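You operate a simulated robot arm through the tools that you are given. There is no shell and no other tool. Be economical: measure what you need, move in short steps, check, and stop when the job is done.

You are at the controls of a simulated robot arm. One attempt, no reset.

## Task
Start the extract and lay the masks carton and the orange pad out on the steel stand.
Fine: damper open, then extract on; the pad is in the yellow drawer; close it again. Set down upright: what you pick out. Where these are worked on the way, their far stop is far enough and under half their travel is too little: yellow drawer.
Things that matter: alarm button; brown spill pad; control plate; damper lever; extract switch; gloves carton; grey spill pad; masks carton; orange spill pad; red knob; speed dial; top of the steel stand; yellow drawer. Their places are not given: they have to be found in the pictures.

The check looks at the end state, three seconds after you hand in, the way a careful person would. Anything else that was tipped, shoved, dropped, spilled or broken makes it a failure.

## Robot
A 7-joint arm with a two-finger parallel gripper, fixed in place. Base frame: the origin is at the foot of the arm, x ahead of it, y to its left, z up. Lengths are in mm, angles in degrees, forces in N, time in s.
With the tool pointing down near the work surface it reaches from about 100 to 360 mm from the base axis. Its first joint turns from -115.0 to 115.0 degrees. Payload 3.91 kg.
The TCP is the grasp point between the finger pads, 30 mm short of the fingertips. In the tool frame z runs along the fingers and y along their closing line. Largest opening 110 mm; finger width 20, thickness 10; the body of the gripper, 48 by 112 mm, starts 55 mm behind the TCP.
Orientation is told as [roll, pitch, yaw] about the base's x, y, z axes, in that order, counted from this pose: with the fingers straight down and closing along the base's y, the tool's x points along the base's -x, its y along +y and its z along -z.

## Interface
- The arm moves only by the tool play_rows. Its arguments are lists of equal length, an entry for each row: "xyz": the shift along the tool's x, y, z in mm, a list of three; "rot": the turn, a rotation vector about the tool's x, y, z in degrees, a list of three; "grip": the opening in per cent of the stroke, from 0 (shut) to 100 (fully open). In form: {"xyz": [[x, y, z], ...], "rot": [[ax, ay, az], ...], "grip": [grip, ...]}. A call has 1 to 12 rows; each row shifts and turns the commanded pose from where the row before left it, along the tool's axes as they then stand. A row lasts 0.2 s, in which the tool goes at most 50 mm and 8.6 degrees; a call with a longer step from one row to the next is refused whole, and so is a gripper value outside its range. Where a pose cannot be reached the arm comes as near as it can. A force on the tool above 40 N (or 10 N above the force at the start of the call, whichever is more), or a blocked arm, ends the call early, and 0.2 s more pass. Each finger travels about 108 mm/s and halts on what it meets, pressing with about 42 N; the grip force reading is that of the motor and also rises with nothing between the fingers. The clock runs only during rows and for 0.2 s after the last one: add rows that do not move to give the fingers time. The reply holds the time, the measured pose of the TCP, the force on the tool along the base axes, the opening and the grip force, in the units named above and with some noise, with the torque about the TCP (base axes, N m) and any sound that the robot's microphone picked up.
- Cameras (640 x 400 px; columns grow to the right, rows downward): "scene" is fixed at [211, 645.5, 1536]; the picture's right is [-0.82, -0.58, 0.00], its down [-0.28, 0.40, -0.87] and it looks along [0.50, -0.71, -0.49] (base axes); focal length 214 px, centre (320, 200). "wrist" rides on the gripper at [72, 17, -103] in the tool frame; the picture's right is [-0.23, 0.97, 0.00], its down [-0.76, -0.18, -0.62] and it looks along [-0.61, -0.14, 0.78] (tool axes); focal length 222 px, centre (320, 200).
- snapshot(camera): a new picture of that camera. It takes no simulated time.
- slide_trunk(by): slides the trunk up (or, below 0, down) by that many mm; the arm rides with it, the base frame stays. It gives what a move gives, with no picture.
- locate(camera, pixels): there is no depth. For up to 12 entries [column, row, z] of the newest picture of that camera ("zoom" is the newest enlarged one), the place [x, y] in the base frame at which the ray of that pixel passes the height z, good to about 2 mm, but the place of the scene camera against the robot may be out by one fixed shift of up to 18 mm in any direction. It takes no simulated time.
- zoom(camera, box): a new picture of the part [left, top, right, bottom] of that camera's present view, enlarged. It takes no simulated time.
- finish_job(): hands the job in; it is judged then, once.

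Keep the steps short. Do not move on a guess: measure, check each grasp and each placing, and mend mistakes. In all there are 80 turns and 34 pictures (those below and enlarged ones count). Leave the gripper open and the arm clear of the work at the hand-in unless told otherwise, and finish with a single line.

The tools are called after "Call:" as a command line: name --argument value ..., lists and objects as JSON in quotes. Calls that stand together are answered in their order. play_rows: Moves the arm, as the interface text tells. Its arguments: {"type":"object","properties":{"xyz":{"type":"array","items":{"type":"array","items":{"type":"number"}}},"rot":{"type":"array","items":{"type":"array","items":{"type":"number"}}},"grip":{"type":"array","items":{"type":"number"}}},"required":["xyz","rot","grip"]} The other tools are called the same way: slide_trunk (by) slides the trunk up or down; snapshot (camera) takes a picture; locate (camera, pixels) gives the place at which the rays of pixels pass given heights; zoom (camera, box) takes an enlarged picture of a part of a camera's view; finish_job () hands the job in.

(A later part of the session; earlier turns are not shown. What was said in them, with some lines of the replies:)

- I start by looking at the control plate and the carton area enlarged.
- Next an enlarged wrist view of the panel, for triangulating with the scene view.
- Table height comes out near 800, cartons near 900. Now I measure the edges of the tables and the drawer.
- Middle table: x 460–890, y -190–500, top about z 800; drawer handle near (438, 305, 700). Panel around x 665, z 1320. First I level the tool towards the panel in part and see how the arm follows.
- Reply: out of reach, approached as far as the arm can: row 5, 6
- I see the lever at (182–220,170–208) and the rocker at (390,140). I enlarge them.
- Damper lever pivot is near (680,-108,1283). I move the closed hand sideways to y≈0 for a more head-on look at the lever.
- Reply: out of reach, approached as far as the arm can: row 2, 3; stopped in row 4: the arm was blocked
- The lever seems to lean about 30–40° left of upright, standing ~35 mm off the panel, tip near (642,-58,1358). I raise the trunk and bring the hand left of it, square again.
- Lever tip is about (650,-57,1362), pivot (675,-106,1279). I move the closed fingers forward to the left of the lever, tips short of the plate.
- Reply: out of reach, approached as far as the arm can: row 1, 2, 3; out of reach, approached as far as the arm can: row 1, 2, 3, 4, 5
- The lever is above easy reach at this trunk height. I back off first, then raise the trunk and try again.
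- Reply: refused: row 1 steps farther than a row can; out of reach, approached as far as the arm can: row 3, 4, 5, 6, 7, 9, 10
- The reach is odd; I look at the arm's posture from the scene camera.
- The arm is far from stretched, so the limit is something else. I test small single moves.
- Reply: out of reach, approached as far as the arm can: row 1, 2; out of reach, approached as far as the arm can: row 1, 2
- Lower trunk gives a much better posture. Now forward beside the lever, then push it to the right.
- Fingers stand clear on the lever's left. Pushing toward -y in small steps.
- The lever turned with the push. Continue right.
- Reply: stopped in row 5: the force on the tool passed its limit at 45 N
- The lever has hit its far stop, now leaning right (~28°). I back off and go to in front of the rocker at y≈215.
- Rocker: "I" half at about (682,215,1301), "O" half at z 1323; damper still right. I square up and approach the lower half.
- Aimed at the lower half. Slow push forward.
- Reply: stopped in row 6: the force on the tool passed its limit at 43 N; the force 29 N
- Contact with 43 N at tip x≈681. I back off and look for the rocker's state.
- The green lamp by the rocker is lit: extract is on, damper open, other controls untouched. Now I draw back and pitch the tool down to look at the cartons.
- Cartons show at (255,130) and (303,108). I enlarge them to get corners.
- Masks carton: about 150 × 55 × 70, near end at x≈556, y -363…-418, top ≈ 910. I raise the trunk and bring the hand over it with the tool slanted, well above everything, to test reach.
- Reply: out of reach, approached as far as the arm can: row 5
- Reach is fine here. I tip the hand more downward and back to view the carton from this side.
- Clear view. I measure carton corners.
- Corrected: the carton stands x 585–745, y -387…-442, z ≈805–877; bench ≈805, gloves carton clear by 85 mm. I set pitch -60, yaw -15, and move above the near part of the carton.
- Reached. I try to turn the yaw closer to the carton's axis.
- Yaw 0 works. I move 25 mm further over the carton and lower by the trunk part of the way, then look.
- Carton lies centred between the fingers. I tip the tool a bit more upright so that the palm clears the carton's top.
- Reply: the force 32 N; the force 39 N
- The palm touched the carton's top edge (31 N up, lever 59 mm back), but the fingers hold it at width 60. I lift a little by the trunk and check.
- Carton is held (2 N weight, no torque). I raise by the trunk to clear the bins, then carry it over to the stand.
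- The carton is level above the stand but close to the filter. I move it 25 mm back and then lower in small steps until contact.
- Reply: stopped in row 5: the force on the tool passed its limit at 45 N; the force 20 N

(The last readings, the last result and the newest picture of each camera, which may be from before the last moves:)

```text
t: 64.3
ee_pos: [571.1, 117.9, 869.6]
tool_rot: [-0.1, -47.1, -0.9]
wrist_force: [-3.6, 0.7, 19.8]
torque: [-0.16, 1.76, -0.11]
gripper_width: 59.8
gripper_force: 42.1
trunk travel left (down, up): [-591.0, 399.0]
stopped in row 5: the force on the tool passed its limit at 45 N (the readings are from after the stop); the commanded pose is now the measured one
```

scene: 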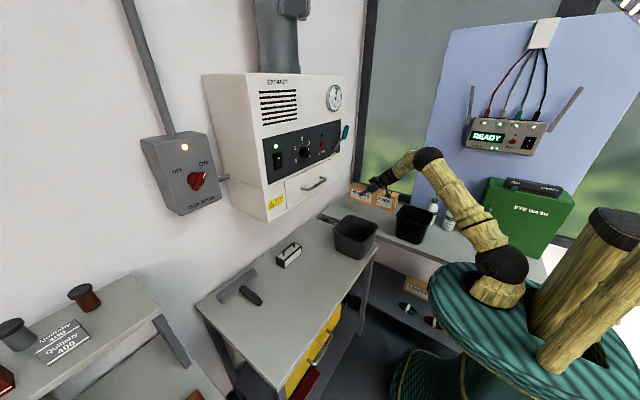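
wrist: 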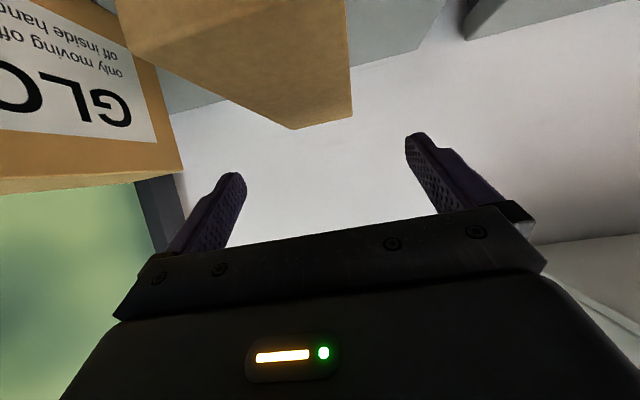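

Contact at the same height as it stood before. Release.

Call:
play_rows --xyz '[[0, 0, 0], [0, 0, 0], [0, 0, 0], [0, 0, 0]]' --rot '[[0, 0, 0], [0, 0, 0], [0, 0, 0], [0, 0, 0]]' --grip '[62, 80, 100, 100]'

Call:
slide_trunk --by 190

Call:
zoom --camera "scene" --box '[190, 200, 430, 400]'

```text
t: 65.3
ee_pos: [569.4, 118.8, 869.0]
tool_rot: [0.1, -47.2, -1.0]
wrist_force: [5.8, 1.4, 36.4]
torque: [0.0, 2.14, -0.11]
gripper_width: 109.9
gripper_force: 0.1
trunk travel left (down, up): [-591.0, 399.0]
```

```text
t: 67.4
ee_pos: [570.5, 119.8, 1057.7]
tool_rot: [0.0, -46.7, -0.8]
wrist_force: [0.2, 0.9, 0.5]
torque: [0.01, 0.0, 0.01]
gripper_width: 110.0
gripper_force: 0.0
trunk travel left (down, up): [-781.0, 209.0]
```

```text
2.00 times, centred on (310, 300) of scene
```

zoom: 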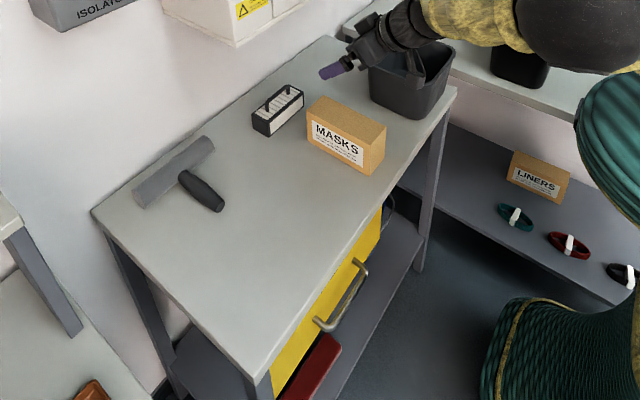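

The carton stands upright on the stand. Next the drawer: its handle is near (443,305,680). I bring the hand back and roll it a quarter turn (fingers closing vertically).

Call:
play_rows --xyz '[[27.4, 21.7, -29.1], [27.4, 21.7, -29.1], [27.4, 21.7, -29.1], [27.4, 21.7, -29.1], [27.4, 21.7, -29.1], [27.4, 21.7, -29.1], [0, 0, 0]]' --rot '[[0, 0, 0], [0, 0, 0], [0, 0, 0], [0, 0, 0], [0, 0, 0], [0, 0, 0], [0, 0, 0]]' --grip '[100, 100, 100, 100, 100, 100, 100]'

Call:
play_rows --xyz '[[0, 0, 0], [0, 0, 0], [0, 0, 0], [0, 0, 0], [0, 0, 0], [0, 0, 0], [0, 0, 0], [0, 0, 0], [0, 0, 0], [0, 0, 0], [0, 0, 0], [0, 0, 0]]' --rot '[[0, 0, 8.2], [0, 0, 8.2], [0, 0, 8.2], [0, 0, 8.2], [0, 0, 8.2], [0, 0, 8.2], [0, 0, 8.2], [0, 0, 8.2], [0, 0, 8.2], [0, 0, 8.2], [0, 0, 8], [0, 0, 0]]' --grip '[100, 100, 100, 100, 100, 100, 100, 100, 100, 100, 100, 100]'

```text
t: 69.0
ee_pos: [353.8, 236.1, 1052.2]
tool_rot: [-1.2, -47.1, -2.2]
wrist_force: [-0.5, 0.3, -0.9]
torque: [0.02, 0.0, 0.0]
gripper_width: 110.4
gripper_force: 0.0
out of reach, approached as far as the arm can: row 6
trunk travel left (down, up): [-781.0, 209.0]
```

```text
t: 71.6
ee_pos: [352.3, 239.1, 1051.1]
tool_rot: [46.8, -0.1, -93.2]
wrist_force: [0.5, 0.0, -0.1]
torque: [0.0, -0.02, -0.02]
gripper_width: 110.0
gripper_force: 0.0
trunk travel left (down, up): [-781.0, 209.0]
```

Roll done; the camera is now on the left side of the hand. I shift left and lower to view the drawer front.

Call:
play_rows --xyz '[[45, -5, -5], [45, -5, -5], [10, 0, 0], [0, 0, 0]]' --rot '[[0, 0, 0], [0, 0, 0], [0, 0, 0], [0, 0, 0]]' --grip '[60, 40, 40, 40]'

Call:
slide_trunk --by -200

Call:
snapshot --camera "wrist"

```text
t: 72.6
ee_pos: [361.8, 336.9, 1046.5]
tool_rot: [47.2, -0.5, -93.2]
wrist_force: [-0.2, -0.4, 0.1]
torque: [-0.01, -0.01, -0.03]
gripper_width: 44.1
gripper_force: 0.0
out of reach, approached as far as the arm can: row 1, 2
trunk travel left (down, up): [-781.0, 209.0]
```

```text
t: 74.8
ee_pos: [360.9, 339.2, 846.9]
tool_rot: [46.9, -0.1, -93.1]
wrist_force: [0.0, -0.1, 0.4]
torque: [-0.01, 0.0, -0.01]
gripper_width: 43.9
gripper_force: 0.0
trunk travel left (down, up): [-581.0, 409.0]
```

```text
6 pictures are left
```

wrist: 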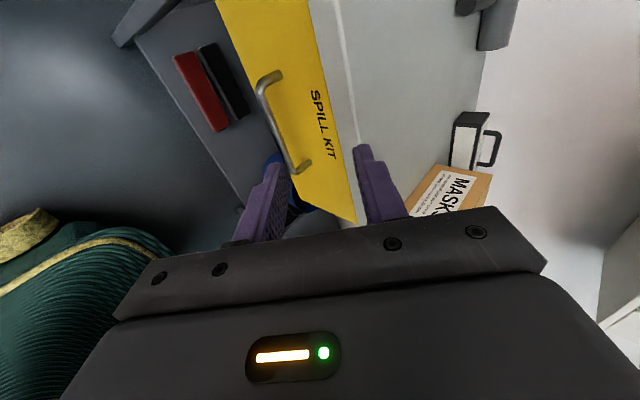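

The handle bar runs along y, centre about (447,313,690), 109 mm long, front face ≈ x 477. I lower the trunk, set the opening to about 32 mm and line up in front of the bar along the tool axis.

Call:
slide_trunk --by -90

Call:
play_rows --xyz '[[-21.2, 11, 11.8], [0, 0, 20], [0, 0, 0]]' --rot '[[0, 0, 0], [0, 0, 0], [0, 0, 0]]' --grip '[29, 29, 29]'

Call:
zoom --camera "wrist" --box '[160, 20, 480, 220]'

```text
t: 76.0
ee_pos: [362.0, 339.2, 757.7]
tool_rot: [46.9, -0.1, -93.0]
wrist_force: [-0.2, -1.1, -0.7]
torque: [0.03, 0.01, 0.0]
gripper_width: 44.1
gripper_force: 0.1
trunk travel left (down, up): [-491.0, 499.0]
```

```text
t: 76.8
ee_pos: [377.2, 328.2, 743.3]
tool_rot: [46.8, 0.0, -90.7]
wrist_force: [-0.7, -0.2, -0.1]
torque: [0.0, 0.01, 0.02]
gripper_width: 32.3
gripper_force: 0.0
trunk travel left (down, up): [-491.0, 499.0]
```

```text
2.00 times, centred on (320, 120) of wrist
```

zoom: 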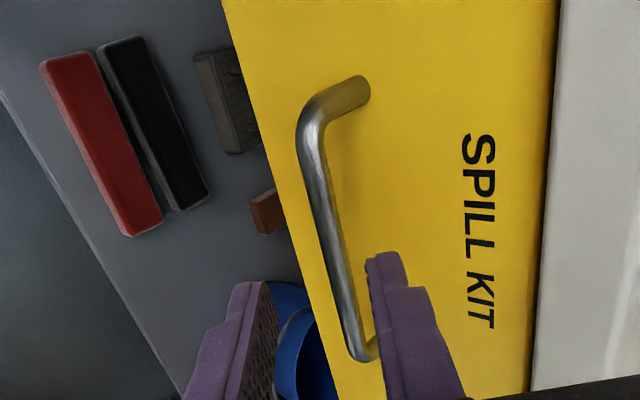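

The bar lies right on the tool axis (column 320), about 90–110 mm ahead. I shift 20 mm right to its middle and advance 75 mm, then close.

Call:
play_rows --xyz '[[-20, 0, 20], [0, 0, 25], [0, 0, 15], [0, 0, 10], [0, 0, 5], [0, 0, 0]]' --rot '[[0, 0, 0], [0, 0, 0], [0, 0, 0], [0, 0, 0], [0, 0, 0], [0, 0, 0]]' --grip '[29, 29, 29, 29, 29, 29]'

Call:
play_rows --xyz '[[0, 0, 0], [0, 0, 0], [0, 0, 0]]' --rot '[[0, 0, 0], [0, 0, 0], [0, 0, 0]]' --grip '[10, 0, 0]'

```text
t: 78.2
ee_pos: [432.8, 306.6, 693.8]
tool_rot: [46.7, -0.1, -90.8]
wrist_force: [0.0, -0.7, 0.4]
torque: [0.02, 0.05, -0.01]
gripper_width: 32.0
gripper_force: 0.0
trunk travel left (down, up): [-491.0, 499.0]
```

```text
t: 79.0
ee_pos: [433.0, 307.6, 695.7]
tool_rot: [47.1, 0.0, -90.8]
wrist_force: [5.6, 4.0, 22.8]
torque: [-1.03, -0.13, 0.36]
gripper_width: 10.9
gripper_force: 44.9
trunk travel left (down, up): [-491.0, 499.0]
```

Bar gripped (width 10.9). Now pull toward -x.

Call:
play_rows --xyz '[[0, -8.8, -12.3], [0, -10.3, -10.9], [0, -10.3, -10.9], [0, -10.3, -10.9], [0, 0, 0]]' --rot '[[0, 0, 0], [0, 0, 0], [0, 0, 0], [0, 0, 0], [0, 0, 0]]' --grip '[0, 0, 0, 0, 0]'

```text
t: 80.1
ee_pos: [384.5, 307.1, 695.3]
tool_rot: [46.8, 0.8, -91.7]
wrist_force: [0.7, 9.3, 4.3]
torque: [-0.28, -0.04, 1.32]
gripper_width: 11.4
gripper_force: 45.3
trunk travel left (down, up): [-491.0, 499.0]
stopped in row 5: the force on the tool passed its limit at 44 N (the readings are from after the stop); the commanded pose is now the measured one
```

Call:
play_rows --xyz '[[0, -6.8, -7.3], [0, -6.8, -7.3], [0, -6.8, -7.3], [0, -6.8, -7.3], [0, -6.8, -7.3], [0, -6.8, -7.3], [0, 0, 0]]' --rot '[[0, 0, 0], [0, 0, 0], [0, 0, 0], [0, 0, 0], [0, 0, 0], [0, 0, 0], [0, 0, 0]]' --grip '[0, 0, 0, 0, 0, 0, 0]'

```text
t: 80.5
ee_pos: [385.5, 305.0, 696.3]
tool_rot: [46.9, 1.4, -92.3]
wrist_force: [1.8, 10.3, -3.1]
torque: [0.14, 0.08, 1.63]
gripper_width: 11.6
gripper_force: 44.6
trunk travel left (down, up): [-491.0, 499.0]
stopped in row 2: the force on the tool passed its limit at 54 N (the readings are from after the stop); the commanded pose is now the measured one
```

The pull stalls with side force; I ease the hand (+y, undo the small twist) and pull again gently.

Call:
play_rows --xyz '[[3, 0, 0], [0, -3.4, -3.6], [0, -3.4, -3.6], [0, -3.4, -3.6], [0, -3.4, -3.6], [0, 0, 0]]' --rot '[[0, 1.1, -1.0], [0, 0, 0], [0, 0, 0], [0, 0, 0], [0, 0, 0], [0, 0, 0]]' --grip '[0, 0, 0, 0, 0, 0]'

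Call:
zoom --camera "scene" --box '[240, 240, 496, 400]'

```text
t: 81.4
ee_pos: [385.8, 305.3, 696.3]
tool_rot: [46.4, 2.2, -92.1]
wrist_force: [-2.0, 13.0, -5.0]
torque: [0.29, 0.13, 1.64]
gripper_width: 12.0
gripper_force: 44.7
trunk travel left (down, up): [-491.0, 499.0]
stopped in row 4: the force on the tool passed its limit at 41 N (the readings are from after the stop); the commanded pose is now the measured one
```

```text
2.50 times, centred on (368, 320) of scene
```

zoom: 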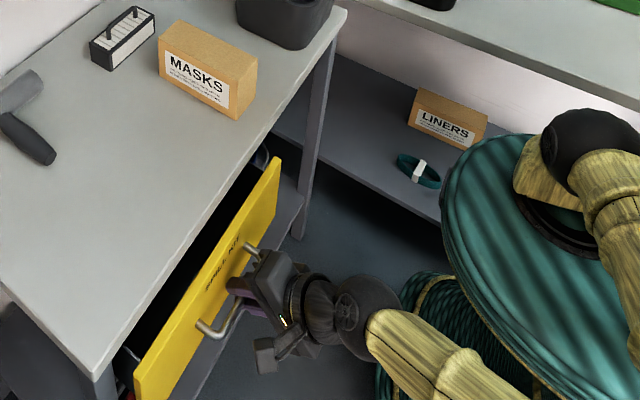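

The drawer opened about 48 mm then resists. I release the bar, back out along the tool, and test whether the arm itself moves freely.

Call:
play_rows --xyz '[[0, 0, 0], [0, 0, 0], [0, 0, -15], [0, 0, -15], [0, 0, -15], [0, 0, 0]]' --rot '[[0, 0, 0], [0, 0, 0], [0, 0, 0], [0, 0, 0], [0, 0, 0], [0, 0, 0]]' --grip '[20, 29, 29, 29, 29, 29]'

Call:
play_rows --xyz '[[0, -10.3, -10.9], [0, -10.3, -10.9], [0, -10.3, -10.9], [0, -10.3, -10.9], [0, 0, 0]]' --rot '[[0, 0, 0], [0, 0, 0], [0, 0, 0], [0, 0, 0], [0, 0, 0]]' --grip '[29, 29, 29, 29, 29]'

```text
t: 82.8
ee_pos: [369.5, 283.9, 726.8]
tool_rot: [47.0, 1.4, -95.3]
wrist_force: [0.5, -0.4, 0.1]
torque: [0.0, 0.02, 0.02]
gripper_width: 32.0
gripper_force: 0.0
trunk travel left (down, up): [-491.0, 499.0]
```

```text
t: 84.0
ee_pos: [355.4, 290.9, 723.1]
tool_rot: [46.4, 2.0, -95.3]
wrist_force: [-0.7, -0.2, -0.1]
torque: [0.01, 0.03, 0.01]
gripper_width: 31.9
gripper_force: 0.1
out of reach, approached as far as the arm can: row 1, 2, 3, 4
trunk travel left (down, up): [-491.0, 499.0]
```

The arm, not the drawer, was at its limit in that posture. Near positions need the tool more upright, so I straighten it to about 10° from vertical and fix the yaw.

Call:
play_rows --xyz '[[0, 0, 0], [0, 0, 0], [0, 0, 0], [0, 0, 0], [0, 0, 0], [0, 0, 0], [0, 0, 0]]' --rot '[[0, 3.9, -3.6], [7.4, 0, 0], [7.4, 0, 0], [7.4, 0, 0], [7.4, 0, 0], [7.4, 0, 0], [0, 0, 0]]' --grip '[29, 29, 29, 29, 29, 29, 29]'

```text
t: 85.6
ee_pos: [338.2, 305.1, 724.4]
tool_rot: [9.8, 2.1, -87.0]
wrist_force: [-0.1, 0.1, 0.1]
torque: [-0.01, 0.03, 0.01]
gripper_width: 32.1
gripper_force: 0.1
trunk travel left (down, up): [-491.0, 499.0]
```

Upright posture is reachable. The bar should now be at about (400,305,682). I go above it and come down with the fingers on either side.

Call:
play_rows --xyz '[[0, 31, -3], [0, 31, -3], [0, 0, 0]]' --rot '[[0, 0, 0], [0, 0, 0], [0, 0, 0]]' --grip '[31, 31, 31]'

Call:
zoom --camera "wrist" --box '[120, 0, 520, 250]'

```text
t: 86.4
ee_pos: [401.1, 306.4, 739.2]
tool_rot: [9.9, 2.1, -87.1]
wrist_force: [0.2, 0.4, -0.1]
torque: [0.02, 0.0, 0.02]
gripper_width: 34.2
gripper_force: 0.0
trunk travel left (down, up): [-491.0, 499.0]
```

```text
1.60 times, centred on (320, 125) of wrist
```

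zoom: 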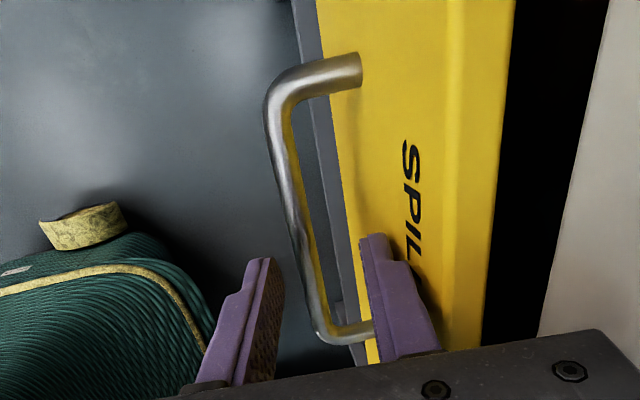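

The bar is ~9 mm toward the robot from the finger centreline. I correct and go down along the tool axis, then close.

Call:
play_rows --xyz '[[0, -9.5, 0], [0, 0, 20], [0, 0, 15], [0, 0, 10], [0, 0, 0], [0, 0, 0], [0, 0, 0]]' --rot '[[0, 0, 0], [0, 0, 0], [0, 0, 0], [0, 0, 0], [0, 0, 0], [0, 0, 0], [0, 0, 0]]' --grip '[31, 31, 31, 31, 31, 15, 5]'

```text
t: 87.4
ee_pos: [401.3, 308.3, 704.1]
tool_rot: [10.8, 2.4, -87.2]
wrist_force: [1.6, -6.2, 22.9]
torque: [-0.19, -0.83, -0.22]
gripper_width: 33.9
gripper_force: 0.1
trunk travel left (down, up): [-491.0, 499.0]
stopped in row 5: the force on the tool passed its limit at 50 N (the readings are from after the stop); the commanded pose is now the measured one
```

The palm met the top of the drawer front (z≈760). I back up, tilt to ~23° so the palm clears it, and come in again.

Call:
play_rows --xyz '[[0, 0, -13], [0, 0, -12], [0, 0, 0], [0, 0, 0], [0, -10.2, -4.3], [0, 0, 15], [0, 0, 15], [0, 0, 0], [0, 0, 0], [0, 0, 0], [0, 0, 0]]' --rot '[[0, 0, 0], [0, 0, 0], [-6, 0, 0], [-6, 0, 0], [0, 0, 0], [0, 0, 0], [0, 0, 0], [0, 0, 0], [0, 0, 0], [0, 0, 0], [0, 0, 0]]' --grip '[31, 31, 31, 31, 31, 31, 31, 31, 15, 0, 0]'

```text
t: 89.8
ee_pos: [395.4, 309.0, 698.0]
tool_rot: [22.5, 2.4, -87.1]
wrist_force: [1.4, 1.2, 5.1]
torque: [0.32, 0.04, -0.94]
gripper_width: 10.9
gripper_force: 45.0
trunk travel left (down, up): [-491.0, 499.0]
```

Gripped again. Pull in -x.

Call:
play_rows --xyz '[[0.6, -11.1, -4.6], [0.6, -11.1, -4.6], [0.6, -11.1, -4.6], [0.6, -11.1, -4.6], [0.6, -11.1, -4.6], [0.6, -11.1, -4.6], [0, 0, 0]]' --rot '[[0, 0, 0], [0, 0, 0], [0, 0, 0], [0, 0, 0], [0, 0, 0], [0, 0, 0], [0, 0, 0]]' --grip '[0, 0, 0, 0, 0, 0, 0]'

```text
t: 91.4
ee_pos: [324.5, 311.0, 698.7]
tool_rot: [22.6, 2.3, -86.8]
wrist_force: [-0.6, 8.1, 16.5]
torque: [0.31, -0.07, -0.86]
gripper_width: 10.9
gripper_force: 45.6
trunk travel left (down, up): [-491.0, 499.0]
```

Call:
play_rows --xyz '[[0.6, -11.1, -4.6], [0.6, -11.1, -4.6], [0.6, -11.1, -4.6], [0.6, -11.1, -4.6], [0.6, -11.1, -4.6], [0.6, -11.1, -4.6], [0, 0, 0]]' --rot '[[0, 0, 0], [0, 0, 0], [0, 0, 0], [0, 0, 0], [0, 0, 0], [0, 0, 0], [0, 0, 0]]' --grip '[0, 0, 0, 0, 0, 0, 0]'

```text
t: 93.0
ee_pos: [250.5, 310.6, 697.1]
tool_rot: [22.3, 2.3, -86.8]
wrist_force: [-1.1, 16.8, 8.6]
torque: [1.05, -0.01, -0.58]
gripper_width: 10.8
gripper_force: 44.5
trunk travel left (down, up): [-491.0, 499.0]
```

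Call:
play_rows --xyz '[[2.5, -9.2, -3.8], [1, -9.2, -3.8], [0.6, -9.2, -3.8], [0.6, -9.2, -3.8], [0.6, -9.2, -3.8], [0.6, -9.2, -3.8], [0, 0, 0]]' --rot '[[0, 0, 0], [0, 0, 0], [0, 0, 0], [0, 0, 0], [0, 0, 0], [0, 0, 0], [0, 0, 0]]' --grip '[0, 0, 0, 0, 0, 0, 0]'

```text
t: 94.6
ee_pos: [192.2, 310.0, 698.8]
tool_rot: [22.5, 2.5, -87.1]
wrist_force: [0.2, -15.5, 22.3]
torque: [-0.66, -0.05, -1.28]
gripper_width: 10.9
gripper_force: 44.6
trunk travel left (down, up): [-491.0, 499.0]
```

Call:
play_rows --xyz '[[-1, -7.4, -3.1], [0, -7.4, -3.1], [0.4, -7.4, -3.1], [0.4, -7.4, -3.1], [0, 0, 0]]' --rot '[[0, 0, 0], [0, 0, 0], [0, 0, 0], [0, 0, 0], [0, 0, 0]]' --grip '[0, 0, 0, 0, 0]'

```text
t: 95.7
ee_pos: [166.1, 310.7, 697.7]
tool_rot: [23.6, 2.4, -87.7]
wrist_force: [13.2, -2.7, 5.7]
torque: [-0.45, -0.23, -0.88]
gripper_width: 10.5
gripper_force: 45.0
trunk travel left (down, up): [-491.0, 499.0]
stopped in row 5: the force on the tool passed its limit at 43 N (the readings are from after the stop); the commanded pose is now the measured one
```

The drawer hit its far stop (≈280 mm out). I release, back out, raise and roll the hand back to look into the drawer.

Call:
play_rows --xyz '[[0, 0, 0], [0, 0, 0], [0, 0, -20], [0, 0, -20], [0, 0, -20], [0, 0, 0]]' --rot '[[0, 0, 0], [0, 0, 0], [0, 0, 0], [0, 0, 0], [0, 0, 0], [0, 0, 0]]' --grip '[25, 35, 35, 35, 35, 35]'

Call:
slide_trunk --by 260

Call:
play_rows --xyz '[[0, 0, 0], [0, 0, 0], [0, 0, 0], [0, 0, 0], [0, 0, 0], [0, 0, 0], [0, 0, 0], [0, 0, 0], [0, 0, 0], [0, 0, 0], [0, 0, 0], [0, 0, 0]]' --rot '[[0, 0, -8.1], [0, 0, -8.1], [0, 0, -8.1], [0, 0, -8.1], [0, 0, -8.1], [0, 0, -8.1], [0, 0, -8.1], [0, 0, -8.1], [0, 0, -8.1], [0, 0, -8.1], [0, 0, -7], [0, 0, 0]]' --grip '[60, 100, 100, 100, 100, 100, 100, 100, 100, 100, 100, 100]'

```text
t: 97.1
ee_pos: [139.5, 307.3, 752.0]
tool_rot: [23.1, 2.3, -87.4]
wrist_force: [0.0, 0.1, 0.4]
torque: [-0.01, 0.03, -0.01]
gripper_width: 38.5
gripper_force: 0.0
trunk travel left (down, up): [-491.0, 499.0]
```

```text
t: 99.7
ee_pos: [140.7, 308.4, 1012.4]
tool_rot: [23.1, 2.4, -87.3]
wrist_force: [-1.2, 0.6, 0.3]
torque: [0.02, -0.01, 0.02]
gripper_width: 38.5
gripper_force: 0.1
trunk travel left (down, up): [-751.0, 239.0]
```

```text
t: 102.3
ee_pos: [140.9, 307.5, 1013.4]
tool_rot: [3.3, -23.1, -0.4]
wrist_force: [0.0, 0.4, 0.6]
torque: [-0.01, -0.02, -0.01]
gripper_width: 110.0
gripper_force: 0.2
trunk travel left (down, up): [-751.0, 239.0]
```

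Call:
play_rows --xyz '[[0, 0, 0], [0, 0, 0], [0, 0, 0], [0, 0, 0]]' --rot '[[0, 7.7, 0], [0, 7.7, 0], [0, 7.6, 0], [0, 0, 0]]' --grip '[100, 100, 100, 100]'

Call:
zoom --camera "wrist" --box '[160, 50, 480, 250]'

```text
t: 103.3
ee_pos: [140.0, 307.7, 1013.7]
tool_rot: [3.3, -0.1, 0.9]
wrist_force: [-0.4, 0.8, 0.6]
torque: [0.02, 0.01, -0.01]
gripper_width: 109.8
gripper_force: 0.1
trunk travel left (down, up): [-751.0, 239.0]
```

```text
2.00 times, centred on (320, 150) of wrist
```

zoom: 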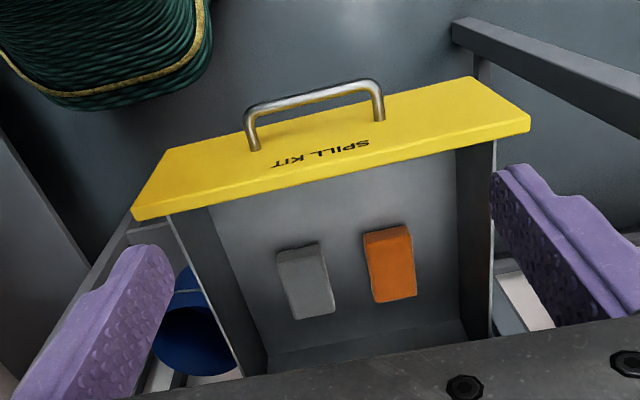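

I see the orange pad (zoom 390,265), grey pad beside it. I measure.

Call:
locate --camera "zoom" --pixels '[[367, 243, 660], [411, 237, 660], [417, 295, 660], [376, 303, 660], [363, 232, 630], [406, 226, 630], [327, 244, 660], [336, 309, 660], [134, 219, 760], [530, 131, 760], [312, 94, 682], [267, 372, 700]]'

Call:
locate --camera "zoom" --pixels '[[390, 270, 660], [390, 270, 640], [390, 270, 620], [367, 243, 620], [411, 237, 620], [417, 295, 620], [376, 303, 620], [363, 232, 590], [250, 145, 700], [384, 115, 682], [246, 118, 682]]'

```text
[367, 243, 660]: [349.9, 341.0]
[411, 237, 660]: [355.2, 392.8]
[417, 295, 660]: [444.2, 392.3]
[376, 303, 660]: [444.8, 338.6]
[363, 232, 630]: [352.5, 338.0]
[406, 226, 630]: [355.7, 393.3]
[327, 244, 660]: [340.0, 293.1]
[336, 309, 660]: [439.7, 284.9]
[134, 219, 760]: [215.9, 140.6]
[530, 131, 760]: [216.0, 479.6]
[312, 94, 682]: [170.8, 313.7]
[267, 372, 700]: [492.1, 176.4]
```

```text
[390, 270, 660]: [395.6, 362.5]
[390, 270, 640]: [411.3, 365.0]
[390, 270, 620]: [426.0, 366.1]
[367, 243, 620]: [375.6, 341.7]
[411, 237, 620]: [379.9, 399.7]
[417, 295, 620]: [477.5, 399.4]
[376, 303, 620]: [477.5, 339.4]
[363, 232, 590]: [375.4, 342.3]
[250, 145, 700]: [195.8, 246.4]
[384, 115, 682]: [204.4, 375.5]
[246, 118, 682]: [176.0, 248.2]
```

Orange pad: y 341–398, near end x≈350–378 depending on floor height, top ≈ 630–650; grey pad ends at y≈290. I move above it, correct the roll and tilt slightly so the hand stays clear of the table edge.

Call:
play_rows --xyz '[[-43, 10.3, 0], [-43, 10.3, 0], [-43, 10.3, 0], [-43, 10.3, 0], [-43, 10.3, 0], [-43, 10.3, 0], [0, 0, 0], [0, 0, 0], [0, 0, 0], [0, 0, 0]]' --rot '[[3.3, 0, 0], [0, 0, -0.9], [0, 0, 0], [0, 0, 0], [0, 0, 0], [0, 0, 0], [0, -7.5, 0], [0, -7.5, 0], [0, 0, 0], [0, 0, 0]]' --grip '[100, 80, 77, 77, 77, 77, 77, 77, 77, 77]'

Call:
slide_trunk --by -190

```text
t: 105.5
ee_pos: [398.7, 375.9, 1013.8]
tool_rot: [0.0, -15.1, 1.8]
wrist_force: [-0.6, 0.2, -0.4]
torque: [-0.01, 0.02, -0.02]
gripper_width: 84.7
gripper_force: 0.0
trunk travel left (down, up): [-751.0, 239.0]
```

```text
t: 107.6
ee_pos: [399.3, 376.9, 823.3]
tool_rot: [0.0, -15.1, 1.9]
wrist_force: [-0.5, 0.6, 0.0]
torque: [-0.02, 0.0, -0.01]
gripper_width: 84.6
gripper_force: 0.1
trunk travel left (down, up): [-561.0, 429.0]
```

Call:
slide_trunk --by -70

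Call:
play_rows --xyz '[[5.2, -7, 19.3], [5.2, 0, 19.3], [5.2, 0, 19.3], [5.2, 0, 19.3], [0, 0, 0]]' --rot '[[0, 0, 0], [0, 0, 0], [0, 0, 0], [0, 0, 0], [0, 0, 0]]' --grip '[77, 77, 77, 77, 77]'

```text
t: 108.7
ee_pos: [399.0, 376.0, 754.3]
tool_rot: [-0.1, -15.1, 1.7]
wrist_force: [0.3, -0.2, -0.1]
torque: [-0.04, 0.0, 0.03]
gripper_width: 84.6
gripper_force: 0.1
trunk travel left (down, up): [-491.0, 499.0]
```

```text
t: 109.9
ee_pos: [398.3, 368.9, 673.3]
tool_rot: [-0.1, -15.1, 1.9]
wrist_force: [-0.3, 0.3, 0.4]
torque: [-0.02, 0.03, -0.02]
gripper_width: 84.7
gripper_force: 0.0
trunk travel left (down, up): [-491.0, 499.0]
```

No contact yet (tips ≈644). I descend slowly feeling for the drawer floor.

Call:
play_rows --xyz '[[1.3, 0, 4.8], [1.3, 0, 4.8], [1.3, 0, 4.8], [1.3, 0, 4.8], [1.3, 0, 4.8], [0, 0, 0]]' --rot '[[0, 0, 0], [0, 0, 0], [0, 0, 0], [0, 0, 0], [0, 0, 0], [0, 0, 0]]' --grip '[77, 77, 77, 77, 77, 77]'

```text
t: 110.9
ee_pos: [400.7, 370.5, 661.1]
tool_rot: [0.2, -15.8, 1.8]
wrist_force: [1.6, -2.4, 19.4]
torque: [-0.98, -0.02, 0.05]
gripper_width: 86.3
gripper_force: 1.4
trunk travel left (down, up): [-491.0, 499.0]
stopped in row 4: the force on the tool passed its limit at 47 N (the readings are from after the stop); the commanded pose is now the measured one
```

Floor found at z≈632, so the pad spans z 632–660, x 350–445: the hand is at its centre. Up 3 mm and close.

Call:
play_rows --xyz '[[-0.8, 0, -2.9], [0, 0, 0], [0, 0, 0], [0, 0, 0], [0, 0, 0]]' --rot '[[0, 0, 0], [0, 0, 0], [0, 0, 0], [0, 0, 0], [0, 0, 0]]' --grip '[77, 60, 40, 30, 30]'

Call:
play_rows --xyz '[[-3.9, 0, -14.5], [-3.9, 0, -14.5], [0, 0, 0]]' --rot '[[0, 0, 0], [0, 0, 0], [0, 0, 0]]' --grip '[30, 30, 30]'

```text
t: 112.1
ee_pos: [400.1, 370.1, 661.5]
tool_rot: [0.1, -15.5, 1.8]
wrist_force: [0.6, 1.1, -0.2]
torque: [-0.04, 0.01, -0.01]
gripper_width: 57.0
gripper_force: 41.7
trunk travel left (down, up): [-491.0, 499.0]
```

```text
t: 112.9
ee_pos: [400.1, 370.7, 693.3]
tool_rot: [0.1, -15.6, 1.8]
wrist_force: [-0.1, -1.0, 0.2]
torque: [-0.02, 0.02, -0.01]
gripper_width: 57.4
gripper_force: 42.3
trunk travel left (down, up): [-491.0, 499.0]
```

Pad held (57 mm). I draw back a bit from the table edge, raise with the trunk, and carry it over the stand.

Call:
play_rows --xyz '[[14.4, 0, -4], [14.4, 0, -4], [0, 0, 0]]' --rot '[[0, 0, 0], [0, 0, 0], [0, 0, 0]]' --grip '[30, 30, 30]'

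Call:
slide_trunk --by 220

Call:
play_rows --xyz '[[-38.5, -8, 10.4], [-38.5, -8, 10.4], [-38.5, -8, 10.4], [-38.5, -8, 10.4], [-27, -6, 7.2], [0, 0, 0]]' --rot '[[0, 0, 0], [0, 0, 0], [0, 0, 0], [0, 0, 0], [0, 0, 0], [0, 0, 0]]' --grip '[30, 30, 30, 30, 30, 30]'

```text
t: 113.7
ee_pos: [370.7, 370.5, 692.6]
tool_rot: [0.1, -15.7, 1.7]
wrist_force: [0.1, 0.5, -0.7]
torque: [0.02, 0.01, 0.0]
gripper_width: 57.3
gripper_force: 42.0
trunk travel left (down, up): [-491.0, 499.0]
```

```text
t: 116.0
ee_pos: [371.3, 370.6, 913.8]
tool_rot: [0.0, -15.5, 1.9]
wrist_force: [-0.8, 0.0, 0.4]
torque: [0.0, -0.03, 0.03]
gripper_width: 57.0
gripper_force: 41.5
trunk travel left (down, up): [-711.0, 279.0]
```

```text
t: 117.4
ee_pos: [559.0, 337.8, 914.4]
tool_rot: [0.2, -15.5, 1.8]
wrist_force: [0.7, 0.4, -0.2]
torque: [-0.01, 0.0, -0.02]
gripper_width: 57.1
gripper_force: 42.0
trunk travel left (down, up): [-711.0, 279.0]
```

Call:
slide_trunk --by -62

Call:
play_rows --xyz '[[1.1, 0, 3.9], [1.1, 0, 3.9], [0.8, 0, 2.9], [0.8, 0, 2.9], [0.8, 0, 2.9], [0.8, 0, 2.9], [0.8, 0, 2.9], [0.8, 0, 2.9], [0.8, 0, 2.9]]' --rot '[[0, 0, 0], [0, 0, 0], [0, 0, 0], [0, 0, 0], [0, 0, 0], [0, 0, 0], [0, 0, 0], [0, 0, 0], [0, 0, 0]]' --grip '[30, 30, 30, 30, 30, 30, 30, 30, 30]'

```text
t: 118.4
ee_pos: [558.8, 337.8, 851.7]
tool_rot: [0.0, -15.5, 1.9]
wrist_force: [-0.7, 0.5, 0.1]
torque: [0.0, 0.01, -0.02]
gripper_width: 57.2
gripper_force: 42.1
trunk travel left (down, up): [-649.0, 341.0]
```

```text
t: 120.4
ee_pos: [560.6, 338.6, 831.0]
tool_rot: [0.5, -16.2, 1.5]
wrist_force: [-3.5, -2.8, 21.3]
torque: [-0.61, 0.87, -0.02]
gripper_width: 56.9
gripper_force: 41.8
trunk travel left (down, up): [-649.0, 341.0]
stopped in row 9: the force on the tool passed its limit at 44 N (the readings are from after the stop); the commanded pose is now the measured one
```

Contact with the stand at ~801. Release and go up.

Call:
play_rows --xyz '[[-0.3, 0, -1], [0, 0, 0], [0, 0, 0], [0, 0, 0], [-5, 0, -20], [-10, 0, -38], [-10, 0, -38], [0, 0, 0]]' --rot '[[0, 0, 0], [0, 0, 0], [0, 0, 0], [0, 0, 0], [0, 0, 0], [0, 0, 0], [0, 0, 0], [0, 0, 0]]' --grip '[30, 60, 77, 77, 77, 77, 77, 77]'

```text
t: 122.2
ee_pos: [560.8, 340.3, 929.2]
tool_rot: [0.1, -15.8, 1.8]
wrist_force: [0.2, -0.7, 0.6]
torque: [0.02, 0.0, 0.0]
gripper_width: 84.9
gripper_force: 0.0
trunk travel left (down, up): [-649.0, 341.0]
```

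The pad is down. Now to close the drawer: shut the fingers and go in front of the handle bar (bar at x≈171, z≈682), then push it in +x.

Call:
play_rows --xyz '[[41.4, -3, -11.6], [41.4, -3, -11.6], [41.4, -3, -11.6], [41.4, -3, -11.6], [41.4, -3, -11.6], [41.4, -3, -11.6], [41.4, -3, -11.6], [41.4, -3, -11.6], [41.4, -3, -11.6], [41.4, -3, -11.6], [0, 0, 0]]' --rot '[[0, 0, 0], [0, 0, 0], [0, 0, 0], [0, 0, 0], [0, 0, 0], [0, 0, 0], [0, 0, 0], [0, 0, 0], [0, 0, 0], [0, 0, 0], [0, 0, 0]]' --grip '[77, 60, 30, 0, 0, 0, 0, 0, 0, 0, 0]'

```text
t: 124.6
ee_pos: [128.8, 295.7, 926.9]
tool_rot: [0.2, -15.9, 1.6]
wrist_force: [-0.1, -0.5, 0.5]
torque: [0.01, 0.0, 0.01]
gripper_width: 0.1
gripper_force: 37.7
trunk travel left (down, up): [-649.0, 341.0]
```

Call:
slide_trunk --by -158

Call:
play_rows --xyz '[[6, 15, 23], [6.5, 0, 23], [6.5, 0, 23], [0, 0, 0]]' --rot '[[0, 0, 0], [0, 0, 0], [0, 0, 0], [0, 0, 0]]' --grip '[0, 0, 0, 0]'

```text
t: 126.4
ee_pos: [129.0, 296.1, 769.4]
tool_rot: [0.3, -15.9, 1.7]
wrist_force: [-0.4, -0.2, 0.1]
torque: [0.03, 0.02, 0.01]
gripper_width: 0.3
gripper_force: 38.0
trunk travel left (down, up): [-491.0, 499.0]
```

```text
t: 127.4
ee_pos: [129.9, 310.2, 699.3]
tool_rot: [0.2, -15.9, 1.8]
wrist_force: [0.0, 0.2, 0.0]
torque: [-0.02, 0.01, 0.01]
gripper_width: 0.0
gripper_force: 37.6
trunk travel left (down, up): [-491.0, 499.0]
```

In front of the bar. Pushing +x.

Call:
play_rows --xyz '[[-19.2, 0, 5.5], [-19.2, 0, 5.5], [-17, 0, 4.8], [-17, 0, 4.8], [-17, 0, 4.8], [-17, 0, 4.8], [-17, 0, 4.8], [-17, 0, 4.8], [-17, 0, 4.8], [0, 0, 0]]' --rot '[[0, 0, 0], [0, 0, 0], [0, 0, 0], [0, 0, 0], [0, 0, 0], [0, 0, 0], [0, 0, 0], [0, 0, 0], [0, 0, 0], [0, 0, 0]]' --grip '[0, 0, 0, 0, 0, 0, 0, 0, 0, 0]'

Call:
play_rows --xyz '[[-14.4, 0, 4.1], [-14.4, 0, 4.1], [-14.4, 0, 4.1], [-14.4, 0, 4.1], [-14.4, 0, 4.1], [-14.4, 0, 4.1], [-9.6, 0, 2.8], [-9.6, 0, 2.8], [0, 0, 0]]' --rot '[[0, 0, 0], [0, 0, 0], [0, 0, 0], [0, 0, 0], [0, 0, 0], [0, 0, 0], [0, 0, 0], [0, 0, 0], [0, 0, 0]]' --grip '[0, 0, 0, 0, 0, 0, 0, 0, 0]'

```text
t: 129.6
ee_pos: [294.3, 315.6, 699.6]
tool_rot: [0.2, -15.9, 1.6]
wrist_force: [0.0, -0.7, 0.8]
torque: [0.0, 0.02, 0.04]
gripper_width: 0.2
gripper_force: 38.0
trunk travel left (down, up): [-491.0, 499.0]
```

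```text
t: 131.6
ee_pos: [403.1, 319.2, 698.3]
tool_rot: [0.3, -15.9, 1.7]
wrist_force: [0.8, 0.7, 0.5]
torque: [0.0, 0.05, 0.0]
gripper_width: 0.0
gripper_force: 37.0
trunk travel left (down, up): [-491.0, 499.0]
```

Call:
play_rows --xyz '[[-7.7, 0, 2.2], [-7.7, 0, 2.2], [-4.8, 0, 1.4], [-4.8, 0, 1.4], [-4.8, 0, 1.4], [-4.8, 0, 1.4], [-4.8, 0, 1.4], [0, 0, 0]]' --rot '[[0, 0, 0], [0, 0, 0], [0, 0, 0], [0, 0, 0], [0, 0, 0], [0, 0, 0], [0, 0, 0], [0, 0, 0]]' --grip '[0, 0, 0, 0, 0, 0, 0, 0]'

```text
t: 132.7
ee_pos: [421.8, 322.2, 695.6]
tool_rot: [0.1, -15.0, 2.1]
wrist_force: [-9.0, 2.0, -3.8]
torque: [0.11, 0.09, 0.03]
gripper_width: 0.1
gripper_force: 37.6
trunk travel left (down, up): [-491.0, 499.0]
stopped in row 5: the force on the tool passed its limit at 46 N (the readings are from after the stop); the commanded pose is now the measured one
```

The drawer meets its closed stop. I back off, rise, open the gripper and check with a picture.

Call:
play_rows --xyz '[[30, 0, -8.5], [43, 0, -12], [43, 0, -12], [43, 0, -12], [43, 0, -12], [0, 0, 0]]' --rot '[[0, 0, 0], [0, 0, 0], [0, 0, 0], [0, 0, 0], [0, 0, 0], [0, 0, 0]]' --grip '[0, 0, 50, 100, 100, 100]'

Call:
slide_trunk --by 250

Call:
snapshot --camera "scene"

```text
t: 134.1
ee_pos: [212.8, 315.1, 695.9]
tool_rot: [0.1, -15.3, 2.0]
wrist_force: [-0.6, 0.5, -0.6]
torque: [0.03, -0.02, -0.02]
gripper_width: 110.0
gripper_force: 0.0
trunk travel left (down, up): [-491.0, 499.0]
```

```text
t: 136.7
ee_pos: [213.9, 314.4, 945.6]
tool_rot: [0.1, -15.1, 1.9]
wrist_force: [0.3, 0.9, -0.5]
torque: [0.0, 0.02, 0.0]
gripper_width: 110.1
gripper_force: 0.1
trunk travel left (down, up): [-741.0, 249.0]
```

```text
1 pictures are left
```

scene: 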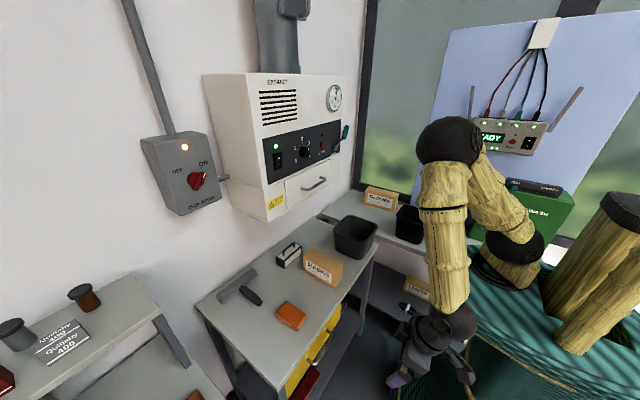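

All looks in place; last picture to confirm the drawer is fully shut.

Call:
zoom --camera "scene" --box '[190, 200, 430, 400]'

```text
2.00 times, centred on (310, 300) of scene
```

zoom: 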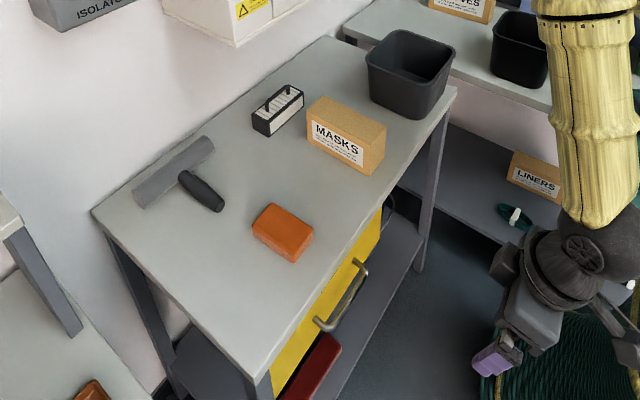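

The handle is at the same pixels as before I opened the drawer, so the drawer is shut. The carton and pad stand on the stand, the arm is clear and the gripper is open. I'm handing in.

Call:
finish_job

```text
The job is handed in.
```

The damper is open, the extract is running, the masks carton and orange pad are set upright on the steel stand, and the yellow drawer is closed again.
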